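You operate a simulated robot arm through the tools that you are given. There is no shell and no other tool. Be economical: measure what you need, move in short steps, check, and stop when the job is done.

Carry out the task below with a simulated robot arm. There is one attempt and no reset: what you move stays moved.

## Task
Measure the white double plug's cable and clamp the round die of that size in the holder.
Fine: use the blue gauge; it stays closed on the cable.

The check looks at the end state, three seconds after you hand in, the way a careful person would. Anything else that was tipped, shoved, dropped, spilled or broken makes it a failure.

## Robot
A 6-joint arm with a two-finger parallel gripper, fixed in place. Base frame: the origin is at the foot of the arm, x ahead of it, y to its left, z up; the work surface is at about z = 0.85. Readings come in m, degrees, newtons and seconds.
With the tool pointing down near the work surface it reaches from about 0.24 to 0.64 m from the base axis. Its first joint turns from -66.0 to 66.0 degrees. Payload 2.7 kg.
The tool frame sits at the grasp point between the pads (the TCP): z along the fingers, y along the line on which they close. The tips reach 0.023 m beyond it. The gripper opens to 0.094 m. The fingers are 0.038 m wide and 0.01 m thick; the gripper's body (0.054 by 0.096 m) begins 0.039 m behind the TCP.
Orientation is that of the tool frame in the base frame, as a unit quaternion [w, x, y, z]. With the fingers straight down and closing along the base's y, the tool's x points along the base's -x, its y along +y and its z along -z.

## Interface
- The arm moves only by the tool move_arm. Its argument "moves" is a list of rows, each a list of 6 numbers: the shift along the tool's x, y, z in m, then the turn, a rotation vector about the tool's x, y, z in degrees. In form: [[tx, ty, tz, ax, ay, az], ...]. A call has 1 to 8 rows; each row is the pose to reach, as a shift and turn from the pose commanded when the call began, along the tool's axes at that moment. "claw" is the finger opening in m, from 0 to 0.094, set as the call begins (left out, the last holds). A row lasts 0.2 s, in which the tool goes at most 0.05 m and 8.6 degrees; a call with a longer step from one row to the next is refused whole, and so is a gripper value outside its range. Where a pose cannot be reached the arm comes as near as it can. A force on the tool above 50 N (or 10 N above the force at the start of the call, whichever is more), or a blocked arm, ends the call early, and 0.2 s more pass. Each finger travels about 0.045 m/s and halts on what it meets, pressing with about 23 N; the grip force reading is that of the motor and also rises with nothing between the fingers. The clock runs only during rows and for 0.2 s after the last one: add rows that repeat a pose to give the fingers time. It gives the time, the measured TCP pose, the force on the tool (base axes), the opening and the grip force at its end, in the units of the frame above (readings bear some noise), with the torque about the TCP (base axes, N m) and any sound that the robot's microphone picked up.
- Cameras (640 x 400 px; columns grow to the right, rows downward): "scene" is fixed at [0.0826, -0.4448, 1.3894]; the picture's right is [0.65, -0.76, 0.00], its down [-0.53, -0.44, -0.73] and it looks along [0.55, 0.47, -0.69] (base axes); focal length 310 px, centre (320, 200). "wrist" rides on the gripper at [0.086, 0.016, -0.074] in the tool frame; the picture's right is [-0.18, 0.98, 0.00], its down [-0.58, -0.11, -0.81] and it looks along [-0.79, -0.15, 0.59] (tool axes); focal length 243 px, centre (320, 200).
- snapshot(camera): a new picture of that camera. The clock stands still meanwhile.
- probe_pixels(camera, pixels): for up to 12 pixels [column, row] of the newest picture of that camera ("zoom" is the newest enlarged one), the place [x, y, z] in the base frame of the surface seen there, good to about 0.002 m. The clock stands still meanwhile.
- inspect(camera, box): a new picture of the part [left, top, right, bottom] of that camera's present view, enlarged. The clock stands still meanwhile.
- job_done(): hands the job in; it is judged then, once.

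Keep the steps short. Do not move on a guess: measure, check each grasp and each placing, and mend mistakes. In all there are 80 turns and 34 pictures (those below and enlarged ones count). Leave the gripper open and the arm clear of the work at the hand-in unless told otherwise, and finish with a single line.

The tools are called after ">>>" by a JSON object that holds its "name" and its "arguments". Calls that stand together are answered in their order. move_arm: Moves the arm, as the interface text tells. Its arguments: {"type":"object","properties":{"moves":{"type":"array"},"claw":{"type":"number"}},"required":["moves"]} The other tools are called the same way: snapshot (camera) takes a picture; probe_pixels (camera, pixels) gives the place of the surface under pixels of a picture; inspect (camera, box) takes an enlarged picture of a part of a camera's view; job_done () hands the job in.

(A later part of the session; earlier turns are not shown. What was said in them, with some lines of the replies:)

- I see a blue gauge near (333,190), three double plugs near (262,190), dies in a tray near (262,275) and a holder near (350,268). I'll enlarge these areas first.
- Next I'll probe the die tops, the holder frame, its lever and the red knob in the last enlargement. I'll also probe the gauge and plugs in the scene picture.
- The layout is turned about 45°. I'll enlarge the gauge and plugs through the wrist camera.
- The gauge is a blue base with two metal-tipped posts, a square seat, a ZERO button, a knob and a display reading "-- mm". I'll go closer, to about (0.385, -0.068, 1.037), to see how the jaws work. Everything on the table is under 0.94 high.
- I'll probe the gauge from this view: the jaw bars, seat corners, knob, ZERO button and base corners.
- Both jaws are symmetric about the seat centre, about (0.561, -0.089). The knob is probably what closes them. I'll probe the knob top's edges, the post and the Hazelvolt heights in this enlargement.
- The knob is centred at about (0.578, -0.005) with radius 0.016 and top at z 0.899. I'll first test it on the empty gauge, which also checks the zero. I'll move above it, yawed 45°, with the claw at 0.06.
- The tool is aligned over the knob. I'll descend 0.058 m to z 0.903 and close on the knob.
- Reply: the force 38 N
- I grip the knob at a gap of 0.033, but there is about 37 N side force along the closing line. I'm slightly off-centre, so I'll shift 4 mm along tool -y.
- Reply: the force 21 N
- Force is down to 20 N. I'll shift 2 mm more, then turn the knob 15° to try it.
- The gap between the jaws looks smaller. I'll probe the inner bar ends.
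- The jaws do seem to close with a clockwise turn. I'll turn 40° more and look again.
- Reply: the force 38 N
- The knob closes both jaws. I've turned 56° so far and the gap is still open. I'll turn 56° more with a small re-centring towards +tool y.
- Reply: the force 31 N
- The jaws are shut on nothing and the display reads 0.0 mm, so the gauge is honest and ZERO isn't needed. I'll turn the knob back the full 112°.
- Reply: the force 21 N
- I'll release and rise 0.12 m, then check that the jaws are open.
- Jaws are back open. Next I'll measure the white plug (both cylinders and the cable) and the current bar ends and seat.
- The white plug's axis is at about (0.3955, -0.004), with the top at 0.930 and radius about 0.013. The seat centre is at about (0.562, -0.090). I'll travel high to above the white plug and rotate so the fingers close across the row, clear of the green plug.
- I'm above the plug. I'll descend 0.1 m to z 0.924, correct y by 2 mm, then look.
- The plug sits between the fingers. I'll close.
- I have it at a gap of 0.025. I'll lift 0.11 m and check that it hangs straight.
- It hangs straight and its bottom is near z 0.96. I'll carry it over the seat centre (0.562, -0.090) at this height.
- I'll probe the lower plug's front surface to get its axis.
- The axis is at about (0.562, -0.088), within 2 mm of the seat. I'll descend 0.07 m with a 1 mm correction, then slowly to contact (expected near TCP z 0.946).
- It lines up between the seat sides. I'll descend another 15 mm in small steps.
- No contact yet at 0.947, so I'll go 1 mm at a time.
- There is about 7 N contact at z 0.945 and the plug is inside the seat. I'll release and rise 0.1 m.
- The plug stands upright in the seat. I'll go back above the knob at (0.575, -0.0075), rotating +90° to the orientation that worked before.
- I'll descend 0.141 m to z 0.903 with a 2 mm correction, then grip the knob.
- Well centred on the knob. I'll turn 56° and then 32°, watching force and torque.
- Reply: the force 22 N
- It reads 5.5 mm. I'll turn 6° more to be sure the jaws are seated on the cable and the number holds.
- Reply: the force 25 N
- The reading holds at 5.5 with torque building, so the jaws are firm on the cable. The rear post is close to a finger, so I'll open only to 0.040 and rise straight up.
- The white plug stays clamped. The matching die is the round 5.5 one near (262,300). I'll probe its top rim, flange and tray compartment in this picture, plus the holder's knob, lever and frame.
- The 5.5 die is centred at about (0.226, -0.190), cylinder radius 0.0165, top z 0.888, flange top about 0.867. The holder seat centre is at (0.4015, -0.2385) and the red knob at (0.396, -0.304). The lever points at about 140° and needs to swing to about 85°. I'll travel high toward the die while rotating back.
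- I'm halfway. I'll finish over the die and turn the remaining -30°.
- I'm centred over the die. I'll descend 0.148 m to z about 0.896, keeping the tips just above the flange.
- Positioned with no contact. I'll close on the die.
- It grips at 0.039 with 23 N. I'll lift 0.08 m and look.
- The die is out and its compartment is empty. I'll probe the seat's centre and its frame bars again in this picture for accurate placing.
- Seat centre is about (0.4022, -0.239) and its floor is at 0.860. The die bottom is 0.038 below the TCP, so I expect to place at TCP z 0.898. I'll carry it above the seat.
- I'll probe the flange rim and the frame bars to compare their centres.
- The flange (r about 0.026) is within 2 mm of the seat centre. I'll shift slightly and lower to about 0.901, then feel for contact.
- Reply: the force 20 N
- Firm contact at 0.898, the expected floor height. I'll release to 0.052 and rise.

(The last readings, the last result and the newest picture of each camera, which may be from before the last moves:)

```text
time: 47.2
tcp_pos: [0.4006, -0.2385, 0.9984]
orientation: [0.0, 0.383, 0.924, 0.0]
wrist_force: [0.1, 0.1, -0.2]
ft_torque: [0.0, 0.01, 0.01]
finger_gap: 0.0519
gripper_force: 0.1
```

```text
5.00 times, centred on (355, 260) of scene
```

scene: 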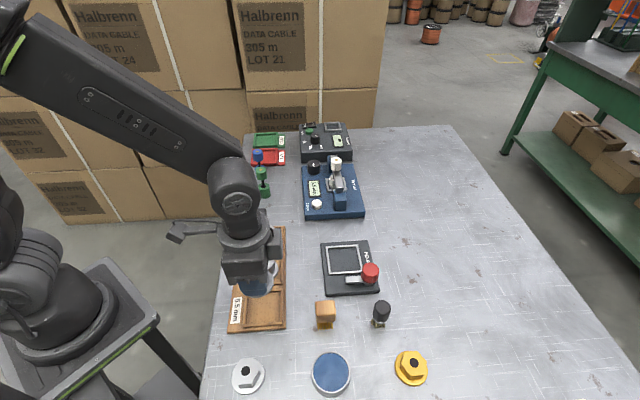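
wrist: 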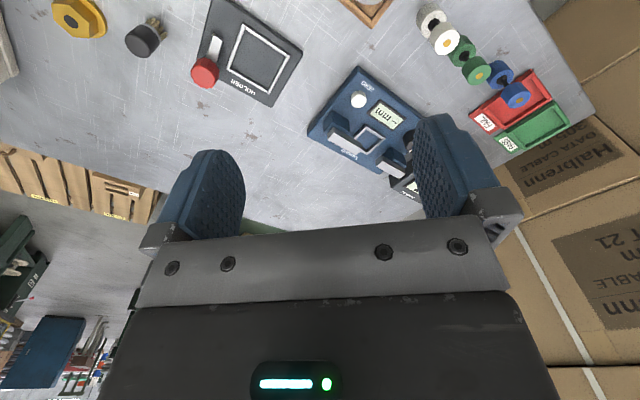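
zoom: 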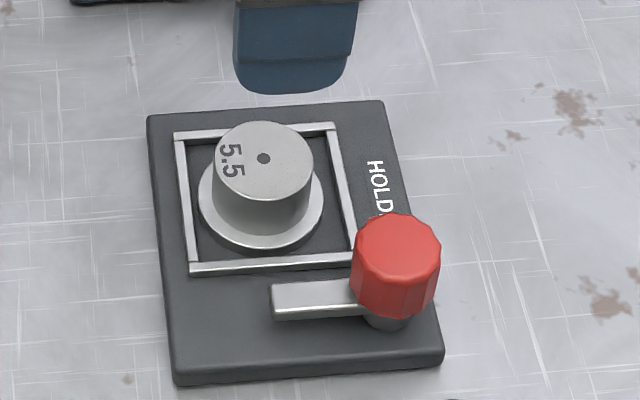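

The die sits flat in the seat. Next I'll probe the red knob's top and the lever and flange positions.

>>> {"name": "probe_pixels", "arguments": {"camera": "zoom", "pixels": [[358, 243], [437, 247], [396, 217], [397, 272], [397, 243], [277, 288], [277, 307], [340, 300], [262, 238], [263, 157], [262, 130], [397, 300]]}}

```text
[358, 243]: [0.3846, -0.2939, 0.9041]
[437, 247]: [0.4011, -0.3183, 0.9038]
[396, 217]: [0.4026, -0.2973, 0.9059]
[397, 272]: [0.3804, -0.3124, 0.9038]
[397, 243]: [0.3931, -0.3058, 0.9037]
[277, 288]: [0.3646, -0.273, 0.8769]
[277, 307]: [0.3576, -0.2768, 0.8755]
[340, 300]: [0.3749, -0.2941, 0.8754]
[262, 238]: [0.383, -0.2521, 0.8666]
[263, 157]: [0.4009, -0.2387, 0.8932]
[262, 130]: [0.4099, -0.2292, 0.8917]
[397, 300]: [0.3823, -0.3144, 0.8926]
```

The knob centre is at (0.3925, -0.3057). I'll check where the black brush stands before descending.

>>> {"name": "probe_pixels", "arguments": {"camera": "scene", "pixels": [[381, 303], [374, 312], [388, 309], [381, 326], [325, 305], [333, 305]]}}

```text
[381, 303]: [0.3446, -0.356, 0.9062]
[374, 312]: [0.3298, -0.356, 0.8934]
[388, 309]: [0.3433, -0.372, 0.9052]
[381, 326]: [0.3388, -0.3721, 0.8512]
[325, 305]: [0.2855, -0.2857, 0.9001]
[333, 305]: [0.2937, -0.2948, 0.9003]
```

The black brush top is at (0.342, -0.362), 0.075 m from the knob, so there is room. I'll move above the knob and then descend to z 0.905, with the tips above the lever.

>>> {"name": "move_arm", "arguments": {"moves": [[-0.021, -0.0266, 0, 0, 0, 0], [-0.0418, -0.0532, 0, 0, 0, 0], [-0.0418, -0.0532, 0.04, 0, 0, 0], [-0.0418, -0.0532, 0.075, 0, 0, 0], [-0.0418, -0.0532, 0.093, 0, 0, 0], [-0.0418, -0.0532, 0.093, 0, 0, 0]]}}

>>> {"name": "move_arm", "arguments": {"moves": [[0, 0, 0, 0, 0, 0], [0, 0, 0, 0, 0, 0], [0, 0, 0, 0, 0, 0]], "claw": 0.02}}

```text
time: 48.6
tcp_pos: [0.3924, -0.3071, 0.9043]
orientation: [0.0, 0.382, 0.924, 0.0]
wrist_force: [0.0, 0.3, -0.3]
ft_torque: [0.01, 0.02, -0.03]
finger_gap: 0.0522
gripper_force: 0.1
```

```text
time: 49.4
tcp_pos: [0.3922, -0.3064, 0.9027]
orientation: [0.0, 0.383, 0.924, 0.001]
wrist_force: [-9.0, -10.0, -1.8]
ft_torque: [-0.33, 0.11, -0.02]
finger_gap: 0.0318
gripper_force: 45.4
```

Knob gripped at 0.032. I'll turn it clockwise 40° and watch the torque.

>>> {"name": "move_arm", "arguments": {"moves": [[0, 0, 0, 0, 0, 8], [0, 0, 0, 0, 0, 16], [0, 0, 0, 0, 0, 24], [0, 0, 0, 0, 0, 32], [0, 0, 0, 0, 0, 40]]}}

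>>> {"name": "inspect", "arguments": {"camera": "scene", "box": [310, 220, 400, 300]}}

```text
time: 50.6
tcp_pos: [0.3929, -0.307, 0.9048]
orientation: [-0.001, 0.677, 0.736, 0.0]
wrist_force: [-10.1, -20.1, -10.3]
ft_torque: [0.14, 0.25, 0.17]
finger_gap: 0.0314
gripper_force: 45.5
```

```text
5.00 times, centred on (355, 260) of scene
```

zoom: 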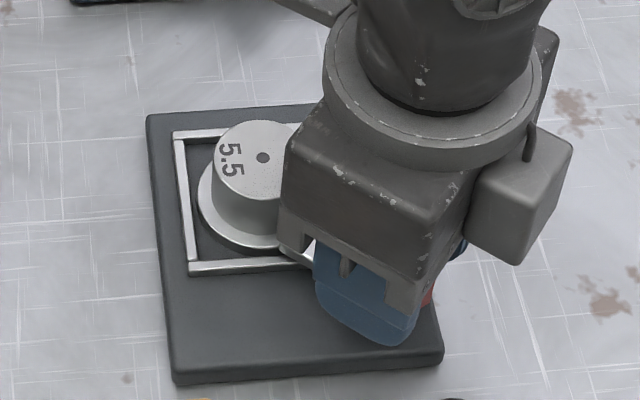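

The lever has swung to the flange. I'll turn on in small steps, up to 15° more, watching torque.

>>> {"name": "move_arm", "arguments": {"moves": [[0, 0, 0, 0, 0, 4], [0, 0, 0, 0, 0, 8]]}}

>>> {"name": "move_arm", "arguments": {"moves": [[0, 0, 0, 0, 0, 4], [0, 0, 0, 0, 0, 8]]}}

```text
time: 51.2
tcp_pos: [0.3933, -0.3055, 0.9048]
orientation: [-0.002, 0.726, 0.688, -0.001]
wrist_force: [-13.8, -7.7, -7.4]
ft_torque: [-0.23, 0.37, 0.22]
finger_gap: 0.0311
gripper_force: 44.2
```

```text
time: 51.8
tcp_pos: [0.3931, -0.3045, 0.9046]
orientation: [-0.001, 0.772, 0.635, 0.0]
wrist_force: [-13.7, -0.3, -4.1]
ft_torque: [-0.05, 0.25, 0.48]
finger_gap: 0.0319
gripper_force: 44.5
```

Torque is up to 0.48 N·m at 56°, so the lever has tightened. I'll release and rise to inspect it.

>>> {"name": "move_arm", "arguments": {"moves": [[0, 0, 0, 0, 0, 0], [0, 0, 0, 0, 0, 0], [0, 0, -0.015, 0, 0, 0], [0, 0, -0.05, 0, 0, 0], [0, 0, -0.09, 0, 0, 0], [0, 0, -0.13, 0, 0, 0], [0, 0, -0.17, 0, 0, 0]], "claw": 0.05}}

>>> {"name": "inspect", "arguments": {"camera": "scene", "box": [310, 220, 400, 300]}}

```text
time: 53.4
tcp_pos: [0.3945, -0.3048, 1.0764]
orientation: [-0.001, 0.771, 0.636, 0.001]
wrist_force: [-0.1, 0.1, 0.3]
ft_torque: [-0.01, -0.01, -0.02]
finger_gap: 0.05
gripper_force: 0.0
```

```text
5.00 times, centred on (355, 260) of scene
```

zoom: 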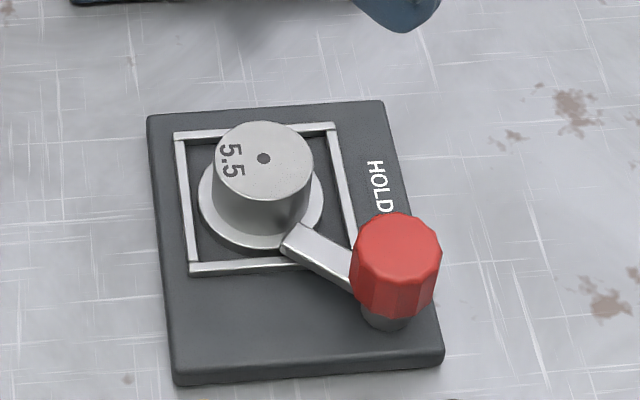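

The lever tip is now over the flange's edge. I'll probe the tip, lever and flange to see overlap and heights.

>>> {"name": "probe_pixels", "arguments": {"camera": "zoom", "pixels": [[303, 229], [285, 246], [295, 238], [325, 252], [345, 270], [290, 252], [265, 240], [240, 235], [318, 208], [278, 238], [263, 157], [310, 190]]}}

```text
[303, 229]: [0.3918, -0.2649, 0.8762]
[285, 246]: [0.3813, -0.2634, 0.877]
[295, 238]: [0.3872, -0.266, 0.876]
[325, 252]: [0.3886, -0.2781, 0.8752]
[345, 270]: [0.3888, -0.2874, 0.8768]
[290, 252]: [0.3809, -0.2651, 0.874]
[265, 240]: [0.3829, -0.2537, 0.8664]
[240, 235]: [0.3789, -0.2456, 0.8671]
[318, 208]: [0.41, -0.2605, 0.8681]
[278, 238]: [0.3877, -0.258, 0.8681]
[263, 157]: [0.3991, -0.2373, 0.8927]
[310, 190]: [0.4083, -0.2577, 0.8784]
```

The lever stopped at about 98° and the last 15° was finger slip. By measurement its tip is right at the flange's rim, so I need to know whether it rests on the flange or is blocked. I'll move the arm back to view the holder from the side with the wrist camera.

>>> {"name": "move_arm", "arguments": {"moves": [[0.02, -0.0233, 0, 0, 0, -8], [0.04, -0.0467, 0, 0, 0, -16], [0.06, -0.07, 0.015, 0, 0, -24], [0.08, -0.0933, 0.03, 0, 0, -32], [0.1, -0.1167, 0.045, 0, 0, -40], [0.12, -0.14, 0.06, 0, 0, -48], [0.1402, -0.1633, 0.076, 0, 0, -56], [0.1402, -0.1633, 0.076, 0, 0, -56]], "claw": 0.094}}

>>> {"name": "inspect", "arguments": {"camera": "wrist", "box": [240, 110, 420, 240]}}

```text
time: 55.2
tcp_pos: [0.2595, -0.1355, 0.9999]
orientation: [0.001, 0.382, 0.924, 0.0]
wrist_force: [0.6, 0.5, -0.3]
ft_torque: [-0.03, 0.02, -0.01]
finger_gap: 0.0941
gripper_force: 0.1
```

```text
3.08 times, centred on (330, 175) of wrist
```

zoom: 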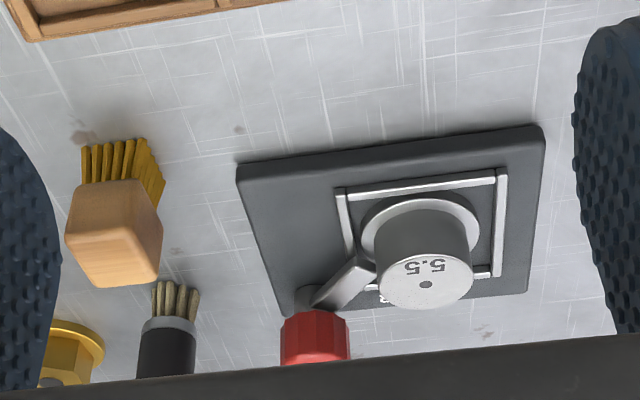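

In this inverted view the lever tip meets the die near (370,265). I'll probe the tip, the flange rim and the cylinder wall here.

>>> {"name": "probe_pixels", "arguments": {"camera": "zoom", "pixels": [[358, 262], [370, 268], [374, 278], [350, 275], [335, 292], [364, 240], [366, 225], [366, 250], [420, 204], [475, 230], [380, 255], [345, 215]]}}

>>> {"name": "inspect", "arguments": {"camera": "wrist", "box": [310, 160, 390, 215]}}

```text
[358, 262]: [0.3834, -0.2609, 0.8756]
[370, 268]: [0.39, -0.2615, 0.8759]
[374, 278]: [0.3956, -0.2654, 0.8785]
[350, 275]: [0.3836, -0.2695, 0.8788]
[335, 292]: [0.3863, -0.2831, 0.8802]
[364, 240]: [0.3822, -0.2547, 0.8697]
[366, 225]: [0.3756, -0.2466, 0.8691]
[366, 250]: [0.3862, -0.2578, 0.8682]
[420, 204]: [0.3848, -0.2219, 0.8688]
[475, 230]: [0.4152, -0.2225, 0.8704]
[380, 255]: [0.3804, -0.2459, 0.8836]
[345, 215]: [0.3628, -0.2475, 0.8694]
```

```text
7.27 times, centred on (350, 188) of wrist
```

zoom: 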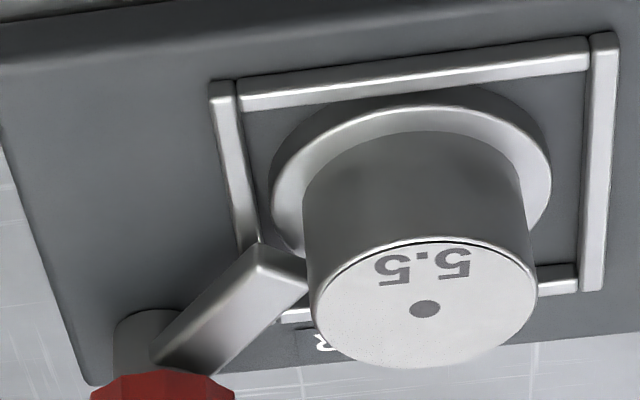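

The tip sits right on the flange's rim, and it is unclear whether the lever hit its end stop. I'll re-grip the knob and turn a little more. An immediate torque rise means it is at its stop.

>>> {"name": "move_arm", "arguments": {"moves": [[-0.043, -0.0053, 0, 0, 0, 0], [-0.086, -0.0105, 0, 0, 0, 0], [-0.129, -0.0158, 0, 0, 0, 0], [-0.172, -0.021, 0, 0, 0, 0], [-0.2144, -0.0263, 0, 0, 0, 0], [-0.2144, -0.0263, 0, 0, 0, 0]], "claw": 0.052}}

>>> {"name": "move_arm", "arguments": {"moves": [[0, 0, 0.04, 0, 0, 0], [0, 0, 0.075, 0, 0, 0], [0, 0, 0.095, 0, 0, 0], [0, 0, 0.095, 0, 0, 0]]}}

>>> {"name": "move_arm", "arguments": {"moves": [[0, 0, 0, 0, 0, 0], [0, 0, 0, 0, 0, 0], [0, 0, 0, 0, 0, 0]], "claw": 0.02}}

>>> {"name": "move_arm", "arguments": {"moves": [[0, 0, 0, 0, 0, 3], [0, 0, 0, 0, 0, 6], [0, 0, 0, 0, 0, 6]]}}

```text
time: 56.6
tcp_pos: [0.394, -0.308, 0.9973]
orientation: [0.002, 0.382, 0.924, 0.0]
wrist_force: [0.3, 0.6, -0.3]
ft_torque: [0.01, 0.0, 0.0]
finger_gap: 0.0518
gripper_force: 0.0
```

```text
time: 57.6
tcp_pos: [0.3948, -0.3074, 0.9038]
orientation: [-0.001, 0.382, 0.924, 0.001]
wrist_force: [-0.4, 0.7, 0.1]
ft_torque: [0.0, 0.0, 0.03]
finger_gap: 0.0519
gripper_force: 0.0
```

```text
time: 58.4
tcp_pos: [0.3929, -0.3074, 0.9036]
orientation: [-0.001, 0.383, 0.924, 0.0]
wrist_force: [-10.0, -10.0, -3.1]
ft_torque: [-0.38, 0.1, 0.0]
finger_gap: 0.0316
gripper_force: 44.8
```

```text
time: 59.2
tcp_pos: [0.3924, -0.3075, 0.9038]
orientation: [-0.001, 0.431, 0.902, 0.0]
wrist_force: [-9.4, -19.2, -12.8]
ft_torque: [-0.64, -0.04, 0.28]
finger_gap: 0.0313
gripper_force: 45.5
```

Torque rose at once to 0.28. I'll try another 6°, then 6° again.

>>> {"name": "move_arm", "arguments": {"moves": [[0, 0, 0, 0, 0, 3], [0, 0, 0, 0, 0, 6], [0, 0, 0, 0, 0, 6]]}}

>>> {"name": "move_arm", "arguments": {"moves": [[0, 0, 0, 0, 0, 3], [0, 0, 0, 0, 0, 6], [0, 0, 0, 0, 0, 6]]}}

```text
time: 60.0
tcp_pos: [0.3928, -0.3069, 0.9039]
orientation: [-0.002, 0.477, 0.879, 0.0]
wrist_force: [-14.2, -13.6, -8.9]
ft_torque: [0.08, 0.53, 0.31]
finger_gap: 0.0311
gripper_force: 45.1
```

```text
time: 60.8
tcp_pos: [0.3922, -0.3088, 0.9042]
orientation: [0.001, 0.522, 0.853, -0.001]
wrist_force: [-15.7, -14.6, -6.3]
ft_torque: [-0.41, 0.28, 0.65]
finger_gap: 0.0313
gripper_force: 45.2
```

Torque climbs to 0.65 N·m without free travel, so the lever is hard against its stop. I'll release, rise and look.

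>>> {"name": "move_arm", "arguments": {"moves": [[0, 0, 0, 0, 0, 0], [0, 0, 0, 0, 0, 0], [0, 0, -0.015, 0, 0, 0], [0, 0, -0.05, 0, 0, 0], [0, 0, -0.09, 0, 0, 0], [0, 0, -0.13, 0, 0, 0], [0, 0, -0.17, 0, 0, 0]], "claw": 0.052}}

>>> {"name": "inspect", "arguments": {"camera": "scene", "box": [310, 220, 400, 300]}}

```text
time: 62.4
tcp_pos: [0.3917, -0.307, 1.0765]
orientation: [0.0, 0.522, 0.853, 0.0]
wrist_force: [0.2, -0.2, -0.9]
ft_torque: [0.03, 0.02, 0.01]
finger_gap: 0.0518
gripper_force: 0.1
```

```text
5.00 times, centred on (355, 260) of scene
```

zoom: 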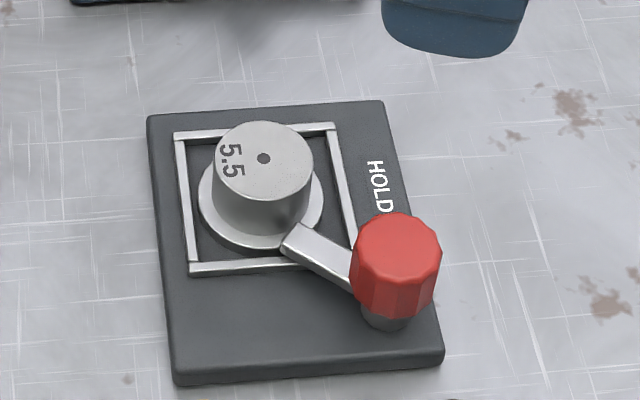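

The lever is at exactly the same place and the die hasn't moved, so this is its end stop. To verify the clamp, I'll grip the die and tug up 2 mm, feeling for resistance. First I'll go above the die, yawed so the fingers avoid lever and knob.

>>> {"name": "move_arm", "arguments": {"moves": [[0.0072, 0.0049, 0, 0, 0, 8], [0.0144, 0.0098, 0, 0, 0, 16], [0.0215, 0.0147, 0, 0, 0, 24], [0.0287, 0.0196, 0, 0, 0, 32], [0.0359, 0.0245, 0, 0, 0, 40], [0.0431, 0.0294, 0, 0, 0, 48], [0.0502, 0.0343, 0, 0, 0, 56], [0.0574, 0.0392, 0, 0, 0, 64]], "claw": 0.06}}

>>> {"name": "move_arm", "arguments": {"moves": [[0, 0, 0, 0, 0, 8], [0, 0, 0.05, 0, 0, 8], [0, 0, 0.1, 0, 0, 8], [0, 0, 0.14, 0, 0, 8], [0, 0, 0.14, 0, 0, 8]]}}

```text
time: 64.2
tcp_pos: [0.4008, -0.2385, 1.0742]
orientation: [0.0, 0.896, 0.445, 0.0]
wrist_force: [0.4, 0.5, -0.1]
ft_torque: [0.01, 0.0, -0.01]
finger_gap: 0.0603
gripper_force: 0.1
```

```text
time: 65.4
tcp_pos: [0.4, -0.2393, 0.9342]
orientation: [-0.001, 0.924, 0.383, 0.0]
wrist_force: [-0.4, -0.2, 0.3]
ft_torque: [0.01, 0.02, -0.05]
finger_gap: 0.0601
gripper_force: 0.1
```

I'll descend to z 0.902 (tips 0.879, above the lever), then grip the die cylinder.

>>> {"name": "move_arm", "arguments": {"moves": [[0, 0, 0.016, 0, 0, 0], [0, 0, 0.032, 0, 0, 0], [0, 0, 0.032, 0, 0, 0]]}}

>>> {"name": "move_arm", "arguments": {"moves": [[0, 0, 0, 0, 0, 0], [0, 0, 0, 0, 0, 0], [0, 0, 0, 0, 0, 0]], "claw": 0.025}}

>>> {"name": "move_arm", "arguments": {"moves": [[0, 0, -0.001, 0, 0, 0], [0, 0, -0.002, 0, 0, 0], [0, 0, -0.002, 0, 0, 0]]}}

```text
time: 66.2
tcp_pos: [0.402, -0.2385, 0.9012]
orientation: [0.0, 0.924, 0.382, 0.0]
wrist_force: [-0.2, -0.2, 0.2]
ft_torque: [0.01, 0.01, -0.01]
finger_gap: 0.06
gripper_force: 0.2
```

```text
time: 67.0
tcp_pos: [0.402, -0.239, 0.9005]
orientation: [0.0, 0.924, 0.383, 0.0]
wrist_force: [-0.1, 0.6, -0.3]
ft_torque: [0.03, -0.01, 0.01]
finger_gap: 0.039
gripper_force: 23.2
```

```text
time: 67.8
tcp_pos: [0.4019, -0.238, 0.9032]
orientation: [-0.001, 0.924, 0.382, 0.0]
wrist_force: [0.3, 0.6, -11.3]
ft_torque: [0.21, -0.08, 0.09]
finger_gap: 0.0391
gripper_force: 23.6
```

The tug met 11 N against a die weight of 2.6 N, so the lever really holds the die. I'll undo the 2 mm, release gently and rise.

>>> {"name": "move_arm", "arguments": {"moves": [[0, 0, 0.001, 0, 0, 0], [0, 0, 0.0022, 0, 0, 0], [0, 0, 0.0022, 0, 0, 0]]}}

>>> {"name": "move_arm", "arguments": {"moves": [[0, 0, 0, 0, 0, 0], [0, 0, 0, 0, 0, 0], [0, 0, -0.02, 0, 0, 0], [0, 0, -0.06, 0, 0, 0], [0, 0, -0.1, 0, 0, 0], [0, 0, -0.14, 0, 0, 0], [0, 0, -0.18, 0, 0, 0], [0, 0, -0.2, 0, 0, 0]], "claw": 0.06}}

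>>> {"name": "move_arm", "arguments": {"moves": [[0.0, 0, -0.03, 0, 0, 0], [0, 0, -0.06, 0, 0, 0]], "claw": 0.094}}

>>> {"name": "inspect", "arguments": {"camera": "scene", "box": [230, 140, 410, 330]}}

```text
time: 68.6
tcp_pos: [0.4016, -0.2374, 0.9022]
orientation: [0.0, 0.924, 0.383, 0.001]
wrist_force: [0.1, -0.7, -3.4]
ft_torque: [0.03, 0.0, 0.0]
finger_gap: 0.039
gripper_force: 22.8
```

```text
time: 70.4
tcp_pos: [0.4031, -0.237, 1.104]
orientation: [0.001, 0.924, 0.383, 0.0]
wrist_force: [-0.8, 0.8, -0.8]
ft_torque: [0.0, 0.02, 0.02]
finger_gap: 0.0601
gripper_force: 0.0
```

```text
time: 71.0
tcp_pos: [0.4021, -0.2375, 1.1607]
orientation: [0.0, 0.924, 0.383, 0.0]
wrist_force: [1.2, -0.4, 0.4]
ft_torque: [0.03, 0.01, 0.01]
finger_gap: 0.0941
gripper_force: 0.0
```

```text
2.11 times, centred on (320, 235) of scene
```

zoom: 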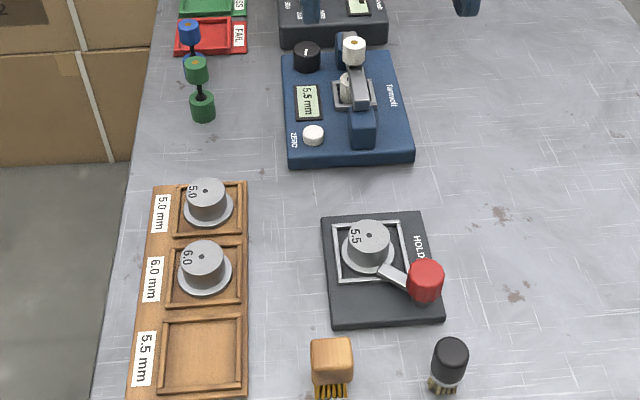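

The final view shows the gauge closed on the white plug's cable, still reading 5.5 mm. The 5.5 die is under the lever, the other parts stand where they were, and the arm is clear and open. I'll hand in.

>>> {"name": "job_done", "arguments": {}}

```text
The job is handed in.
```

The white plug's cable measured 5.5 mm on the blue gauge, which stays closed on it, and the round 5.5 die is clamped in the holder (an upward tug met 11 N against its 2.6 N weight).
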